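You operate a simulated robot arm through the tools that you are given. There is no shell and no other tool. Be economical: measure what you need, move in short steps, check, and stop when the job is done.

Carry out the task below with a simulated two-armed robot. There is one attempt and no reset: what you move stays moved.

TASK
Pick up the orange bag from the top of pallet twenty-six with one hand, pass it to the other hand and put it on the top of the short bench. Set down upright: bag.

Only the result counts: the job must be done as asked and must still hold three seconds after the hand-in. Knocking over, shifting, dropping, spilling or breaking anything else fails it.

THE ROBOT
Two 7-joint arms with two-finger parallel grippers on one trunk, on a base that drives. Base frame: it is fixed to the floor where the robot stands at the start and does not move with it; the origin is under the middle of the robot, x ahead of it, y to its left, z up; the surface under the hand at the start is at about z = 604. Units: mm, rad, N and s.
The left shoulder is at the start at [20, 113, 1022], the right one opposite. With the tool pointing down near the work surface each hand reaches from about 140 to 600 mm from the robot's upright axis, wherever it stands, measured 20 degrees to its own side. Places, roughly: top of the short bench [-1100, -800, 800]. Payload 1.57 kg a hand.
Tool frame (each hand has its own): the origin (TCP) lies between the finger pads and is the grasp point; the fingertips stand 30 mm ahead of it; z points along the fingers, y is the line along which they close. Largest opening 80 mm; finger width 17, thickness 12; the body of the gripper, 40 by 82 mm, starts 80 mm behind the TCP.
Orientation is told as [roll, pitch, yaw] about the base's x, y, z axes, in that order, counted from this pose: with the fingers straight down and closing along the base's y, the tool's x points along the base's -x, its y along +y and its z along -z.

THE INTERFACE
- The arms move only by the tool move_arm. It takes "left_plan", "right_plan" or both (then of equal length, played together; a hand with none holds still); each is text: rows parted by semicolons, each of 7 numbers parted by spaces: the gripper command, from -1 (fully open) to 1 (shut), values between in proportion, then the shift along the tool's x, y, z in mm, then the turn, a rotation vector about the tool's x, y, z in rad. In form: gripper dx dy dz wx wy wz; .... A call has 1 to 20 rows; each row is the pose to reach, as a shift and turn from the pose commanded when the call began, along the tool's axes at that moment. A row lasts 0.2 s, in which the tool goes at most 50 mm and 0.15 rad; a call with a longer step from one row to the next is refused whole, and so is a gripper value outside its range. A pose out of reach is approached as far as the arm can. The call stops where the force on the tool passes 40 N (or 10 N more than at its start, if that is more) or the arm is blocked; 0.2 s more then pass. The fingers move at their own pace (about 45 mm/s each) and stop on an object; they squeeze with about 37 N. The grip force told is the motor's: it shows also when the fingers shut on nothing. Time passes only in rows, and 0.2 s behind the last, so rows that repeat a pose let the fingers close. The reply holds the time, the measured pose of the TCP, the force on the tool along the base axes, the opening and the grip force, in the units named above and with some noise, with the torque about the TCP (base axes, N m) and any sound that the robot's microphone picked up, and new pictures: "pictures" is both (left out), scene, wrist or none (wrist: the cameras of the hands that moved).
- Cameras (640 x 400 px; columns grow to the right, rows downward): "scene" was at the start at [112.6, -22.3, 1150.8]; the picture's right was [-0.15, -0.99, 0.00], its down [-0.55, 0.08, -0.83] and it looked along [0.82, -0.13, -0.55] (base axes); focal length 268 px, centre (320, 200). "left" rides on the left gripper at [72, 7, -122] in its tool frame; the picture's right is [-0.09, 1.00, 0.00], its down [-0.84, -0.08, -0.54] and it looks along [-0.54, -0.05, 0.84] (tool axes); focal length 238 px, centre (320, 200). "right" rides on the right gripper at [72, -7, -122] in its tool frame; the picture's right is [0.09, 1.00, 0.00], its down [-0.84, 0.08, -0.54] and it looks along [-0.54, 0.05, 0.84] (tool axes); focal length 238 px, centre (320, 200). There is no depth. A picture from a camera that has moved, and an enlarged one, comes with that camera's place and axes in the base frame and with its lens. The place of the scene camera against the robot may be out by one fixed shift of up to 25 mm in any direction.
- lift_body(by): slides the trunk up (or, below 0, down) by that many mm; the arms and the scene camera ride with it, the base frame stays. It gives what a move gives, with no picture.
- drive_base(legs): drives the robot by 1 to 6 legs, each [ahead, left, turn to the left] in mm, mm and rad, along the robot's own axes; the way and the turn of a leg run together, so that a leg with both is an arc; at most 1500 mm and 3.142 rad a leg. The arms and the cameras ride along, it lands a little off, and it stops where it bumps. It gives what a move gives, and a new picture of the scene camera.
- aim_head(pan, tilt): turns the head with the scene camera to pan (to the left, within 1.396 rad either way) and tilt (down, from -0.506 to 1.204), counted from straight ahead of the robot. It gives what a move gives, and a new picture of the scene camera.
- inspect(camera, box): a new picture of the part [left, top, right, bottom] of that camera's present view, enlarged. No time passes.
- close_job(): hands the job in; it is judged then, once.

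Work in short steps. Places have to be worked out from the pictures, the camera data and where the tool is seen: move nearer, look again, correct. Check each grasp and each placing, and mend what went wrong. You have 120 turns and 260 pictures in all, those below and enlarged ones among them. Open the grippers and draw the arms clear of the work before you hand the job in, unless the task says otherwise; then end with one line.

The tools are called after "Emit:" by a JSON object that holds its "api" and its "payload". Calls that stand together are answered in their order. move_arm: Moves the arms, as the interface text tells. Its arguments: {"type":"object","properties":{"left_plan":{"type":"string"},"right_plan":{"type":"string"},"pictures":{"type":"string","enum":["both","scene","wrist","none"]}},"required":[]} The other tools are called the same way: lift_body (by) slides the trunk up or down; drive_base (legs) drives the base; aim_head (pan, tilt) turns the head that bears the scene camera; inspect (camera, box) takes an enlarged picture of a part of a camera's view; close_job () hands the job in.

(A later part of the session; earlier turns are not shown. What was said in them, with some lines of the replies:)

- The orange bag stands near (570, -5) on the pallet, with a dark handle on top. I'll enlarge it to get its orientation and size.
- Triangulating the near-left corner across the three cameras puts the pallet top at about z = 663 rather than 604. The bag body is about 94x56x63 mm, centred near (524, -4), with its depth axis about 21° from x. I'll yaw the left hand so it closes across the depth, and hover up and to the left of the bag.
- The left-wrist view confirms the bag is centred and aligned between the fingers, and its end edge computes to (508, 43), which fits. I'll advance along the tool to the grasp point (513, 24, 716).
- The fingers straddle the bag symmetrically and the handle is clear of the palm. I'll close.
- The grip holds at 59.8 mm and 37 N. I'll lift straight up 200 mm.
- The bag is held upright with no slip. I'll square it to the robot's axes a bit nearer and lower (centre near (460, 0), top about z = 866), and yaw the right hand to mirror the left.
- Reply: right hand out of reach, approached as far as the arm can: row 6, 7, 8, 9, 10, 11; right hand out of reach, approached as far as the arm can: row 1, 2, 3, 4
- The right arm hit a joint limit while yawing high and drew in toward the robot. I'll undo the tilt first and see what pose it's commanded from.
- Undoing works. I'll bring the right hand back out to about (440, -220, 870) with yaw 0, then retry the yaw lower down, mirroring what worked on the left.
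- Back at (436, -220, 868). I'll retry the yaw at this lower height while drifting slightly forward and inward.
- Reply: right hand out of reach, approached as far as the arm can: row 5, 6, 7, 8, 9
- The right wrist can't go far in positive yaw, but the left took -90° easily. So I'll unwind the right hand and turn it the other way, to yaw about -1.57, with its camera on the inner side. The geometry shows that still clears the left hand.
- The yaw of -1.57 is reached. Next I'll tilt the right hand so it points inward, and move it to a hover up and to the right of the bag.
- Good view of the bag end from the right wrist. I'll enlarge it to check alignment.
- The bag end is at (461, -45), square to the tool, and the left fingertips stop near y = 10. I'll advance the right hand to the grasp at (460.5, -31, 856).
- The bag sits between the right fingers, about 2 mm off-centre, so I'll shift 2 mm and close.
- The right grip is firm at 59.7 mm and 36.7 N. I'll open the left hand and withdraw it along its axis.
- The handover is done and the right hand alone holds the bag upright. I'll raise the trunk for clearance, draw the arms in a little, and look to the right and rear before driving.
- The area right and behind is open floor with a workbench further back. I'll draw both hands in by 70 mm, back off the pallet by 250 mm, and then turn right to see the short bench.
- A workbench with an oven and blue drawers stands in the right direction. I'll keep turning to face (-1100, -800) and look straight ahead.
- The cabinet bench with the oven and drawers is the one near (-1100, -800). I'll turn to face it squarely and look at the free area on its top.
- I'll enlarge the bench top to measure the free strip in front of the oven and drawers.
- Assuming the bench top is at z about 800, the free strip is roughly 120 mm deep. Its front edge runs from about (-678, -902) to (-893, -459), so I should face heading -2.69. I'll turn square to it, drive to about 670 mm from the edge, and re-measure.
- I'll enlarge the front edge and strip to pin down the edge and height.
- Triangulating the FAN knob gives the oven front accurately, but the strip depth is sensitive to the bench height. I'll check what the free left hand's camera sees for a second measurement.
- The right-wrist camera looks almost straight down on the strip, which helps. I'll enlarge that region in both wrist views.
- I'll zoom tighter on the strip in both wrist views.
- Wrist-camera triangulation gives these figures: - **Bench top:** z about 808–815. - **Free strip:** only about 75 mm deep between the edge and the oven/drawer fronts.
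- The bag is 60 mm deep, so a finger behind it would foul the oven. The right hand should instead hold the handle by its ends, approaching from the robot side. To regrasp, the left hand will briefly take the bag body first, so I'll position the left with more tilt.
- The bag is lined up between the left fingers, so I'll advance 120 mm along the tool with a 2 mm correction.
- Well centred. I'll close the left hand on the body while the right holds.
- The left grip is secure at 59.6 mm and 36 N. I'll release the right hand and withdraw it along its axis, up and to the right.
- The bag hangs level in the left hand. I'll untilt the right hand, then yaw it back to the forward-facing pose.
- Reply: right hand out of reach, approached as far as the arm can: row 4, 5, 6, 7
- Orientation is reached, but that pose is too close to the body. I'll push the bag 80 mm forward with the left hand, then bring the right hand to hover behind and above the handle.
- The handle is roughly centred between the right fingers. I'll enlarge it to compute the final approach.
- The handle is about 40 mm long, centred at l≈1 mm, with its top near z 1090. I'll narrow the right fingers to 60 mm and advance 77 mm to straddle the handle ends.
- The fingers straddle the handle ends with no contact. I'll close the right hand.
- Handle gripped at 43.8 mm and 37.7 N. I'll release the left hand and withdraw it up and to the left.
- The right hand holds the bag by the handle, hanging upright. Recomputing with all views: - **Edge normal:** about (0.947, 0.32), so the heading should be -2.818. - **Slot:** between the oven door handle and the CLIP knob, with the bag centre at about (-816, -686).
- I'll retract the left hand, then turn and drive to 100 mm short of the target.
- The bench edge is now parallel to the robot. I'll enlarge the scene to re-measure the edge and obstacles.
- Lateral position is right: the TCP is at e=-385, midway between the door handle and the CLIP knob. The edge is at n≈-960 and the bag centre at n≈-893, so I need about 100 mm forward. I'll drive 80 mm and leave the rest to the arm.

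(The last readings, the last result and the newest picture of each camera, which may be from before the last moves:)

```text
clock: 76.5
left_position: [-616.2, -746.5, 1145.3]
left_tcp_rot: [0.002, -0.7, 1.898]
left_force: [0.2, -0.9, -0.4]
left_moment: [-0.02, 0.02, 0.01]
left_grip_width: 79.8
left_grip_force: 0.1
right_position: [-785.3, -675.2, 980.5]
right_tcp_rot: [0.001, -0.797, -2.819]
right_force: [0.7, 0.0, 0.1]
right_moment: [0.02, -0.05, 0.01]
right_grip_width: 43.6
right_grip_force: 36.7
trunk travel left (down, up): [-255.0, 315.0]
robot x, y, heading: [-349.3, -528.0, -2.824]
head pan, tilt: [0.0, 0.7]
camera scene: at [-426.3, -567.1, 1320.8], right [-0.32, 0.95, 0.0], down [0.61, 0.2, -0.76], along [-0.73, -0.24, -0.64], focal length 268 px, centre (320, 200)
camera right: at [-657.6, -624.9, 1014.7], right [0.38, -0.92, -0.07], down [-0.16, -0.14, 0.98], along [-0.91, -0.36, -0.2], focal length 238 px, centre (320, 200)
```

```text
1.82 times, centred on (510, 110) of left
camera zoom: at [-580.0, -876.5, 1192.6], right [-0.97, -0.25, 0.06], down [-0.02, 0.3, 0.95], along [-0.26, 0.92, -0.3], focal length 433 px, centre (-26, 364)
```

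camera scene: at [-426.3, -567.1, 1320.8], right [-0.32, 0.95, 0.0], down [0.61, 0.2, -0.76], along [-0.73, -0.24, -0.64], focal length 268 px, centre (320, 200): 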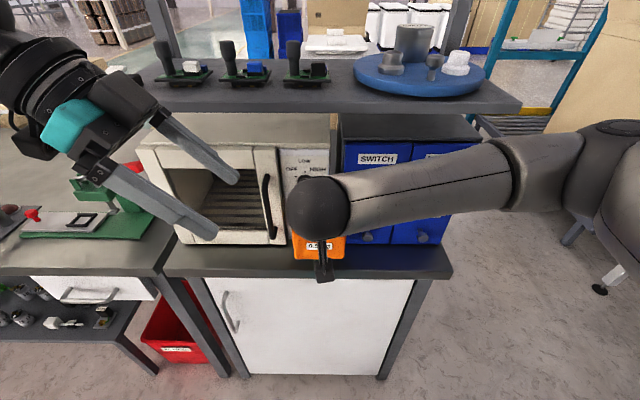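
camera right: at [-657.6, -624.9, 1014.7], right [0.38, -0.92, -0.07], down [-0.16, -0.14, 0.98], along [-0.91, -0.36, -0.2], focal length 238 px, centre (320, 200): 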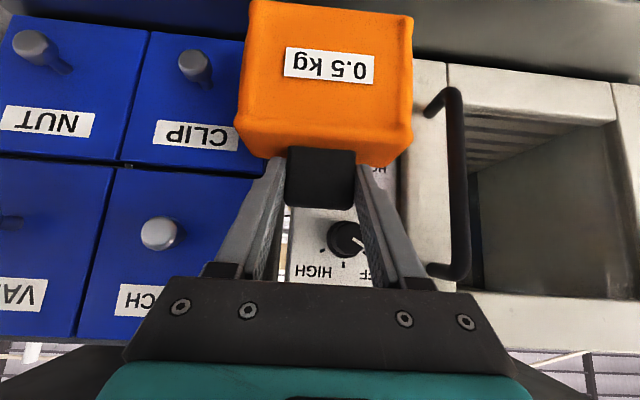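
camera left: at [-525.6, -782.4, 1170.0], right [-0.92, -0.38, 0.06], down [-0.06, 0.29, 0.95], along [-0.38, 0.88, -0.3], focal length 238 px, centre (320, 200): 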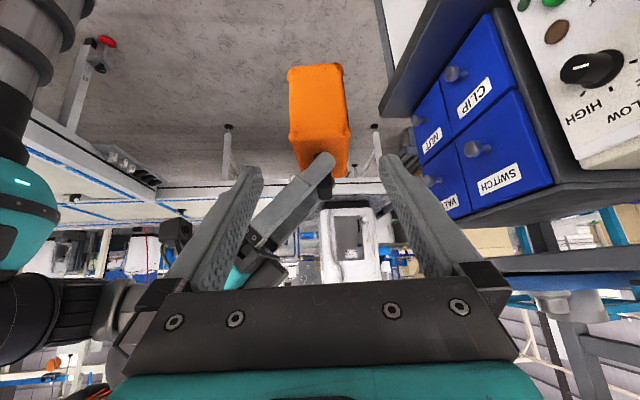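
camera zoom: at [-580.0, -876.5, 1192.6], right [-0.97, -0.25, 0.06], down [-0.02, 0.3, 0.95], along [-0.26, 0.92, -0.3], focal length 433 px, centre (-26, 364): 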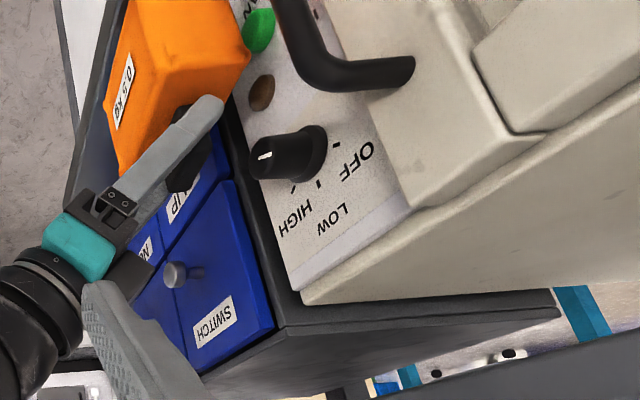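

There was a brief 8 N reading at the end of the drive, but the force is near zero now and the dial looks unmoved. The oven's dial sticks out above the slot, so I'll lower 55 mm before going forward, which puts the bag body below it.

Emit:
{"api": "move_arm", "payload": {"right_plan": "1 13 0 13 0 0 0; 1 27 0 26 0 0 0; 1 39.4 0 38.3 0 0 0; 1 39.4 0 38.3 0 0 0", "pictures": "wrist"}}

Emit:
{"api": "inspect", "payload": {"camera": "left", "box": [380, 0, 560, 150]}}

Emit:
{"api": "inspect", "payload": {"camera": "scene", "box": [220, 140, 420, 300]}}

```text
clock: 77.5
left_position: [-614.1, -743.8, 1145.1]
left_tcp_rot: [0.003, -0.7, 1.897]
left_force: [0.3, -0.9, 0.2]
left_moment: [0.01, 0.02, 0.01]
left_grip_width: 80.1
left_grip_force: 0.1
right_position: [-784.9, -675.6, 933.4]
right_tcp_rot: [0.004, -0.817, -2.819]
right_force: [3.6, 4.4, 34.0]
right_moment: [0.26, 1.05, 0.29]
right_grip_width: 44.0
right_grip_force: 37.7
trunk travel left (down, up): [-255.0, 315.0]
robot x, y, heading: [-347.4, -529.1, -2.823]
head pan, tilt: [0.0, 0.7]
camera right: at [-657.6, -625.6, 964.4], right [0.38, -0.92, -0.06], down [-0.15, -0.13, 0.98], along [-0.91, -0.36, -0.18], focal length 238 px, centre (320, 200)
```

right: 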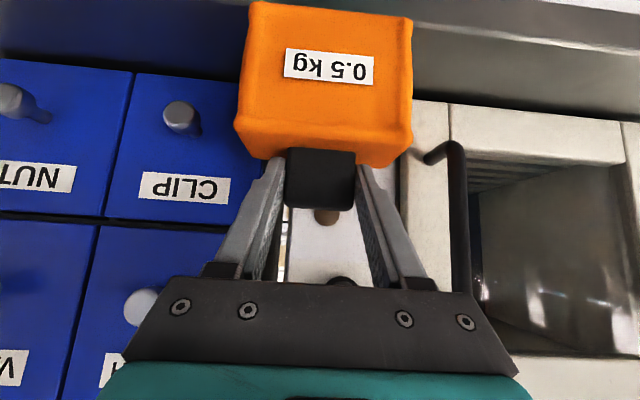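

```text
2.67 times, centred on (470, 75) of left
camera zoom: at [-577.3, -875.2, 1194.0], right [-0.97, -0.25, 0.06], down [-0.02, 0.3, 0.95], along [-0.26, 0.92, -0.3], focal length 636 px, centre (-80, 533)
```

zoom: 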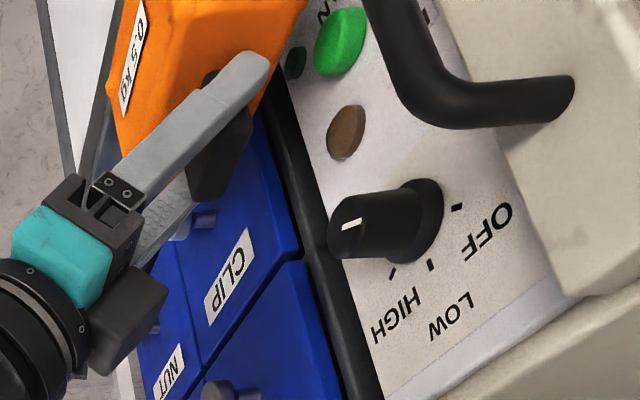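

```text
2.50 times, centred on (320, 220) of scene
camera zoom: at [-423.3, -565.7, 1321.4], right [-0.32, 0.95, 0.0], down [0.61, 0.2, -0.77], along [-0.73, -0.24, -0.64], focal length 671 px, centre (320, 150)
```

zoom: 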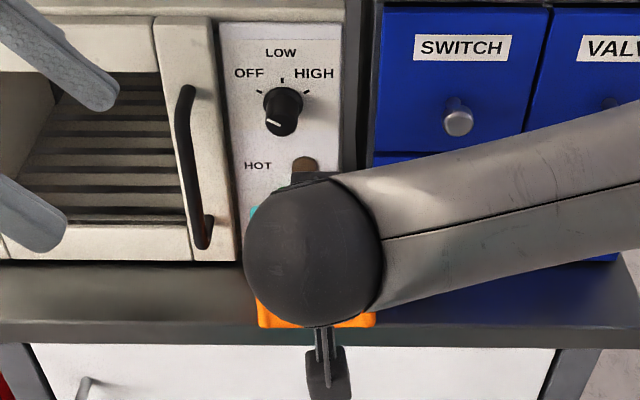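

Contact came early: 34 N upward at TCP z 933, so the bench top is nearer z≈835 and the strip is actually about 95 mm deep. The scene shows the bag's front face right at the edge. I'll lift 12 mm and move 12 mm forward.

Emit:
{"api": "move_arm", "payload": {"right_plan": "1 -4.3 0 -4.2 0 0 0; 1 -8.6 0 -8.4 0 0 0; 1 -13 0 -4 0 0 0; 1 -17 0 0.2 0 0 0; 1 -17 0 0.2 0 0 0", "pictures": "both"}}

Emit:
{"api": "inspect", "payload": {"camera": "left", "box": [380, 0, 560, 150]}}

```text
clock: 78.7
left_position: [-615.2, -745.5, 1145.5]
left_tcp_rot: [-0.001, -0.701, 1.898]
left_force: [0.3, -1.0, 0.1]
left_moment: [-0.01, 0.0, -0.01]
left_grip_width: 80.1
left_grip_force: 0.1
right_position: [-796.4, -677.8, 937.1]
right_tcp_rot: [-0.002, -0.794, -2.816]
right_force: [0.0, -0.3, -1.2]
right_moment: [0.0, -0.06, 0.0]
right_grip_width: 43.5
right_grip_force: 37.1
trunk travel left (down, up): [-255.0, 315.0]
robot x, y, heading: [-349.8, -530.8, -2.819]
head pan, tilt: [0.0, 0.7]
camera scene: at [-426.4, -567.1, 1320.7], right [-0.32, 0.95, 0.0], down [0.61, 0.2, -0.76], along [-0.73, -0.24, -0.64], focal length 268 px, centre (320, 200)
camera right: at [-668.9, -628.1, 970.7], right [0.38, -0.92, -0.07], down [-0.16, -0.14, 0.98], along [-0.91, -0.36, -0.2], focal length 238 px, centre (320, 200)
```

scene: 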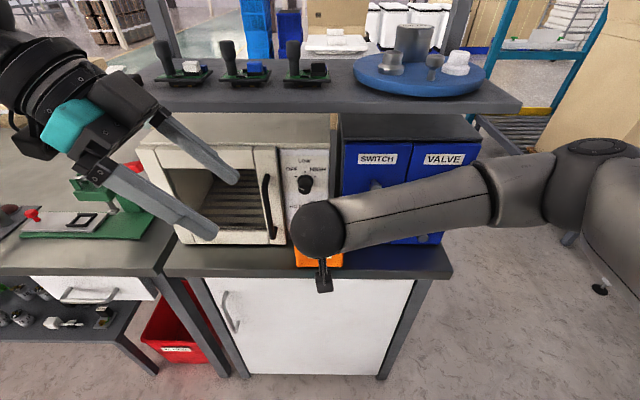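
right: 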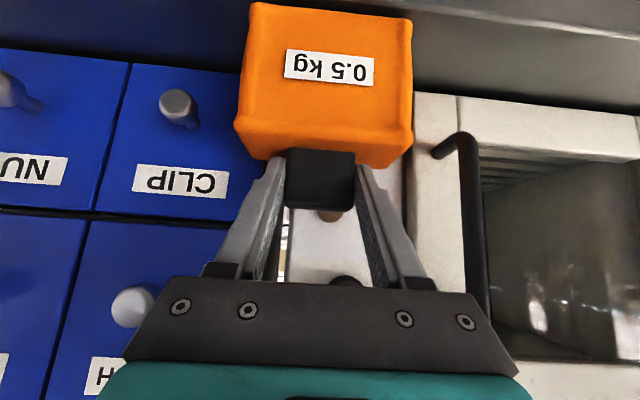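

```text
2.67 times, centred on (470, 75) of left
camera zoom: at [-580.1, -876.5, 1192.5], right [-0.97, -0.25, 0.06], down [-0.02, 0.3, 0.95], along [-0.26, 0.92, -0.3], focal length 636 px, centre (-80, 533)
```

zoom: 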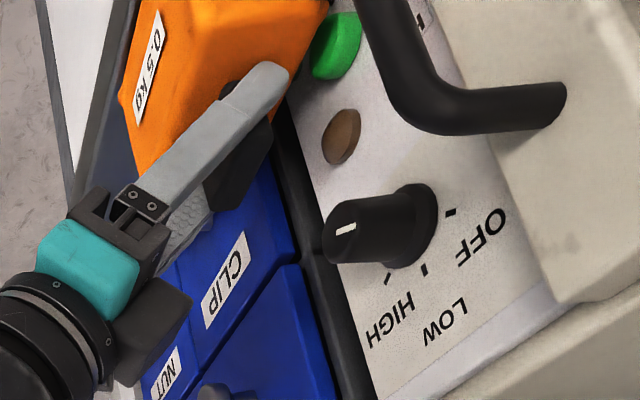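

The bag is free again. I'll enlarge the scene to compare the bag's lower front edge with the bench edge.

Emit:
{"api": "inspect", "payload": {"camera": "scene", "box": [270, 220, 370, 300]}}

Emit:
{"api": "inspect", "payload": {"camera": "right", "box": [200, 0, 460, 120]}}

```text
5.00 times, centred on (320, 260) of scene
camera zoom: at [-426.4, -567.1, 1320.7], right [-0.32, 0.95, 0.0], down [0.61, 0.2, -0.76], along [-0.73, -0.24, -0.64], focal length 1342 px, centre (320, -100)
```

zoom: 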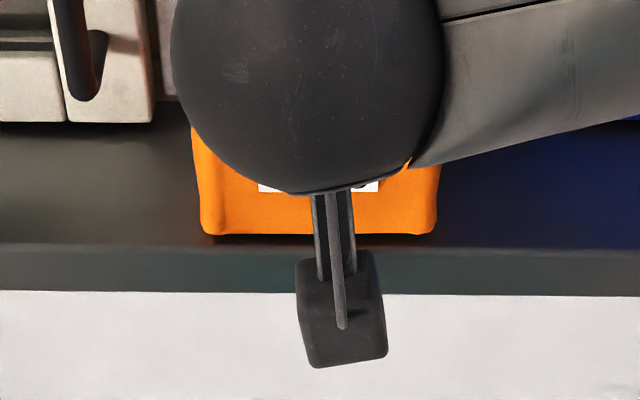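

```text
2.46 times, centred on (330, 60) of right
camera zoom: at [-668.9, -628.1, 970.7], right [0.38, -0.92, -0.07], down [-0.16, -0.14, 0.98], along [-0.91, -0.36, -0.2], focal length 587 px, centre (295, 545)
```

zoom: 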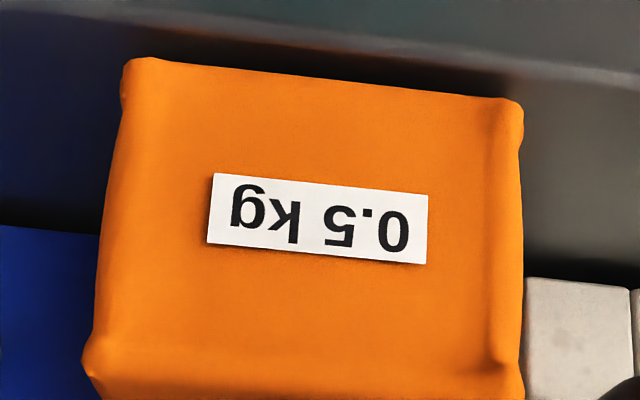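

The bag's lower front edge is now clearly inside the bench edge. I'll go 5 mm further in and lower gently.

Emit:
{"api": "move_arm", "payload": {"right_plan": "1 -3.5 0 3.6 0 0 0; 1 -2.8 0 4.3 0 0 0; 1 -2.1 0 5 0 0 0; 1 -1.3 0 5.7 0 0 0; 1 -1.3 0 5.7 0 0 0", "pictures": "none"}}

```text
clock: 79.9
left_position: [-616.4, -746.6, 1143.7]
left_tcp_rot: [0.0, -0.7, 1.899]
left_force: [0.1, 0.4, -0.3]
left_moment: [0.03, 0.02, 0.0]
left_grip_width: 79.8
left_grip_force: 0.1
right_position: [-801.0, -680.0, 933.5]
right_tcp_rot: [-0.001, -0.798, -2.821]
right_force: [0.1, -0.2, 0.4]
right_moment: [0.02, -0.06, 0.01]
right_grip_width: 43.5
right_grip_force: 36.8
trunk travel left (down, up): [-255.0, 315.0]
robot x, y, heading: [-352.6, -529.6, -2.819]
head pan, tilt: [0.0, 0.7]
```

No contact yet at 933.5. I'll lower in 2 mm steps.

Emit:
{"api": "move_arm", "payload": {"right_plan": "1 1.4 0 1.4 0 0 0; 1 2.2 0 2.1 0 0 0; 1 2.9 0 2.8 0 0 0; 1 2.9 0 2.8 0 0 0", "pictures": "none"}}

```text
clock: 80.9
left_position: [-615.0, -744.7, 1146.0]
left_tcp_rot: [0.001, -0.699, 1.896]
left_force: [0.0, -0.5, -0.5]
left_moment: [0.0, 0.0, -0.01]
left_grip_width: 79.9
left_grip_force: 0.1
right_position: [-800.2, -679.9, 933.2]
right_tcp_rot: [0.002, -0.803, -2.819]
right_force: [2.7, 2.6, 12.5]
right_moment: [-0.09, 0.21, 0.02]
right_grip_width: 43.5
right_grip_force: 36.9
trunk travel left (down, up): [-255.0, 315.0]
robot x, y, heading: [-349.9, -528.2, -2.819]
head pan, tilt: [0.0, 0.7]
```

Firm contact at 12.5 N. Before releasing, I'll check that the base sits flat.

Emit:
{"api": "inspect", "payload": {"camera": "right", "box": [180, 0, 480, 180]}}

Emit:
{"api": "inspect", "payload": {"camera": "scene", "box": [270, 220, 370, 300]}}

```text
2.13 times, centred on (330, 90) of right
camera zoom: at [-673.1, -630.1, 966.1], right [0.38, -0.92, -0.07], down [-0.16, -0.13, 0.98], along [-0.91, -0.36, -0.19], focal length 508 px, centre (299, 435)
```

zoom: 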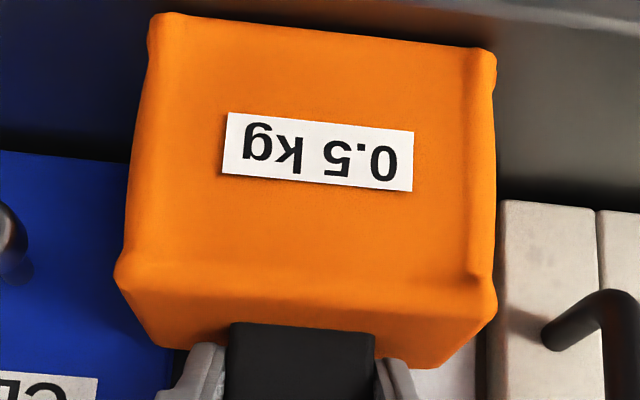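

```text
5.00 times, centred on (320, 260) of scene
camera zoom: at [-424.7, -566.3, 1321.0], right [-0.32, 0.95, 0.0], down [0.61, 0.2, -0.77], along [-0.73, -0.24, -0.64], focal length 1342 px, centre (320, -100)
```

zoom: 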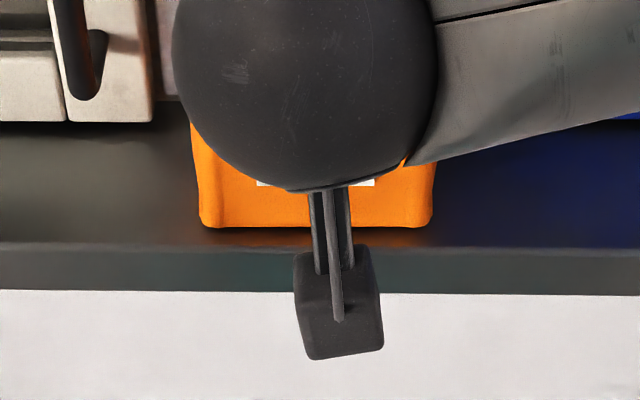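

The bag sits flat, about 10 mm inside the edge and clear of the oven. I'll ease the pressure, open the fingers and withdraw up and back.

Emit:
{"api": "move_arm", "payload": {"right_plan": "1 -1.4 0 -1.4 0 0 0; 0.4 -1.4 0 -1.4 0 0 0; 0 -1.4 0 -1.4 0 0 0; -0.5 -1.4 0 -1.4 0 0 0; -0.5 -1.4 0 -1.4 0 0 0; -0.5 -1.4 0 -8 0 0 0; -0.5 -1.4 0 -20 0 0 0; -0.5 -1.4 0 -40 0 0 0; -0.5 -1.4 0 -70 0 0 0; -0.5 -1.4 0 -100 0 0 0; -0.5 -1.4 0 -100 0 0 0", "pictures": "both"}}

```text
clock: 83.3
left_position: [-616.2, -746.2, 1144.3]
left_tcp_rot: [-0.002, -0.7, 1.898]
left_force: [0.1, 0.7, -0.5]
left_moment: [0.01, -0.02, -0.02]
left_grip_width: 80.2
left_grip_force: 0.2
right_position: [-734.4, -657.4, 1002.2]
right_tcp_rot: [0.0, -0.797, -2.819]
right_force: [-0.3, -0.1, -0.5]
right_moment: [0.03, -0.01, 0.0]
right_grip_width: 60.1
right_grip_force: 0.1
trunk travel left (down, up): [-255.0, 315.0]
robot x, y, heading: [-348.6, -527.6, -2.82]
head pan, tilt: [0.0, 0.7]
camera scene: at [-426.1, -567.0, 1320.8], right [-0.32, 0.95, 0.0], down [0.61, 0.2, -0.76], along [-0.73, -0.24, -0.64], focal length 268 px, centre (320, 200)
camera right: at [-606.5, -607.7, 1035.4], right [0.38, -0.92, -0.07], down [-0.16, -0.14, 0.98], along [-0.91, -0.36, -0.2], focal length 238 px, centre (320, 200)
```

scene: 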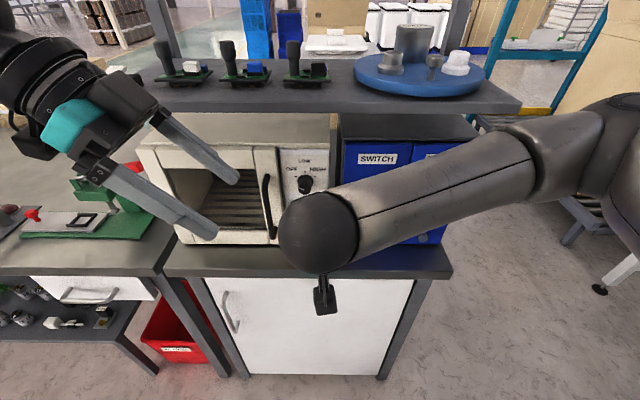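
right: 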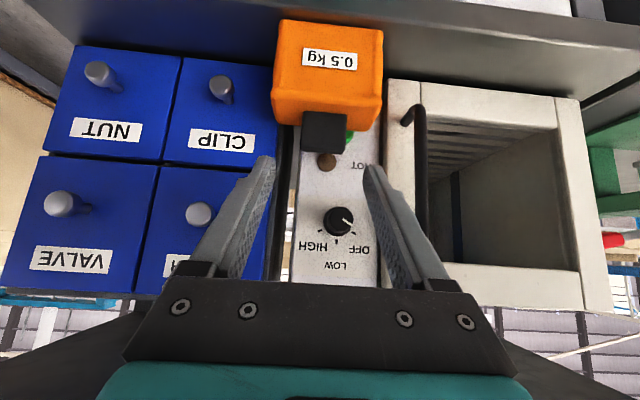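

The bag stands upright on the bench and the right hand is free. I'll open fully and back the robot off to clear both arms and check the result.

Emit:
{"api": "drive_base", "payload": {"legs": [[-200, 0, 0]]}}

Emit:
{"api": "move_arm", "payload": {"right_plan": "-1 0 -30 0 0 0 0; -1 0 -70 0 0 0 0; -1 0 -110 0 0 0 0; -1 0 -150 0 0 0 0; -1 0 -150 0 0 0 0", "pictures": "scene"}}

Emit:
{"api": "inspect", "payload": {"camera": "scene", "box": [200, 110, 440, 260]}}

```text
clock: 84.9
left_position: [-425.8, -683.1, 1145.4]
left_tcp_rot: [0.001, -0.699, 1.9]
left_force: [0.2, 0.2, 0.6]
left_moment: [-0.01, 0.01, 0.03]
left_grip_width: 79.7
left_grip_force: 0.1
right_position: [-544.8, -594.4, 1001.3]
right_tcp_rot: [0.0, -0.796, -2.818]
right_force: [0.7, -0.2, -0.4]
right_moment: [0.0, 0.02, 0.0]
right_grip_width: 60.0
right_grip_force: 0.1
trunk travel left (down, up): [-255.0, 315.0]
robot x, y, heading: [-161.4, -467.8, -2.821]
head pan, tilt: [0.0, 0.7]
camera scene: at [-236.2, -503.6, 1320.9], right [-0.32, 0.95, 0.0], down [0.61, 0.2, -0.77], along [-0.73, -0.24, -0.64], focal length 268 px, centre (320, 200)
```

scene: 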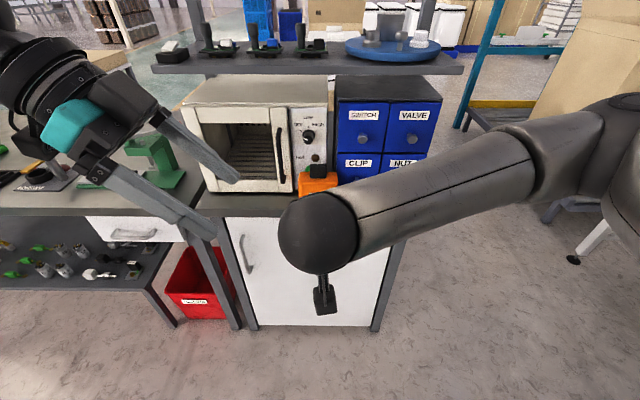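

```text
clock: 86.1
left_position: [-426.5, -682.8, 1145.5]
left_tcp_rot: [-0.001, -0.699, 1.899]
left_force: [0.3, 0.6, 0.0]
left_moment: [0.02, 0.01, -0.02]
left_grip_width: 80.1
left_grip_force: 0.1
right_position: [-592.8, -452.5, 1001.6]
right_tcp_rot: [-0.001, -0.796, -2.816]
right_force: [0.8, 0.1, 0.6]
right_moment: [-0.03, -0.01, -0.01]
right_grip_width: 79.9
right_grip_force: 0.1
trunk travel left (down, up): [-255.0, 315.0]
robot x, y, heading: [-163.0, -464.8, -2.82]
head pan, tilt: [0.0, 0.7]
camera scene: at [-236.9, -504.2, 1320.8], right [-0.32, 0.95, 0.0], down [0.61, 0.2, -0.76], along [-0.73, -0.24, -0.64], focal length 268 px, centre (320, 200)
```

scene: 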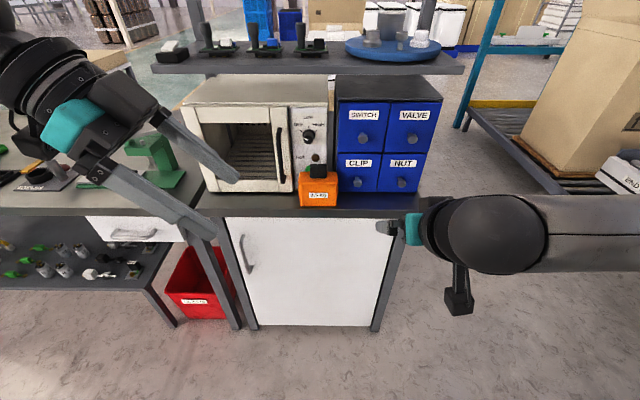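

```text
2.67 times, centred on (320, 185) of scene
camera zoom: at [-236.9, -504.2, 1320.8], right [-0.32, 0.95, 0.0], down [0.61, 0.2, -0.76], along [-0.73, -0.24, -0.64], focal length 716 px, centre (320, 240)
```

zoom: 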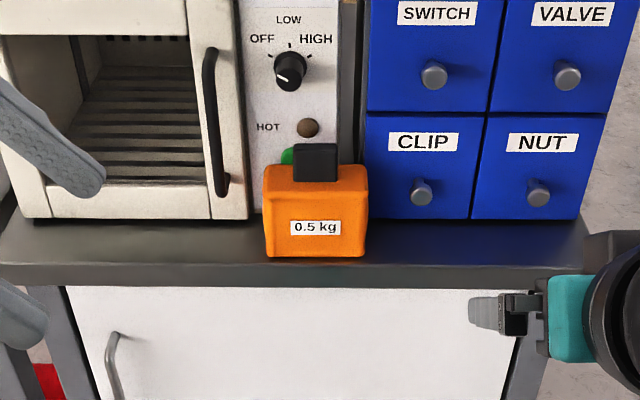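

The bag stands upright on the bench top inside the edge, nothing else appears to have moved, and both hands are open and clear. I'll hand in.

Emit:
{"api": "close_job", "payload": {}}

```text
The job is handed in.
```

The orange bag was picked up with the left hand and passed to the right, then back to the left and again to the right to change the grip; the right hand set it down upright on the short bench, and I handed the job in.
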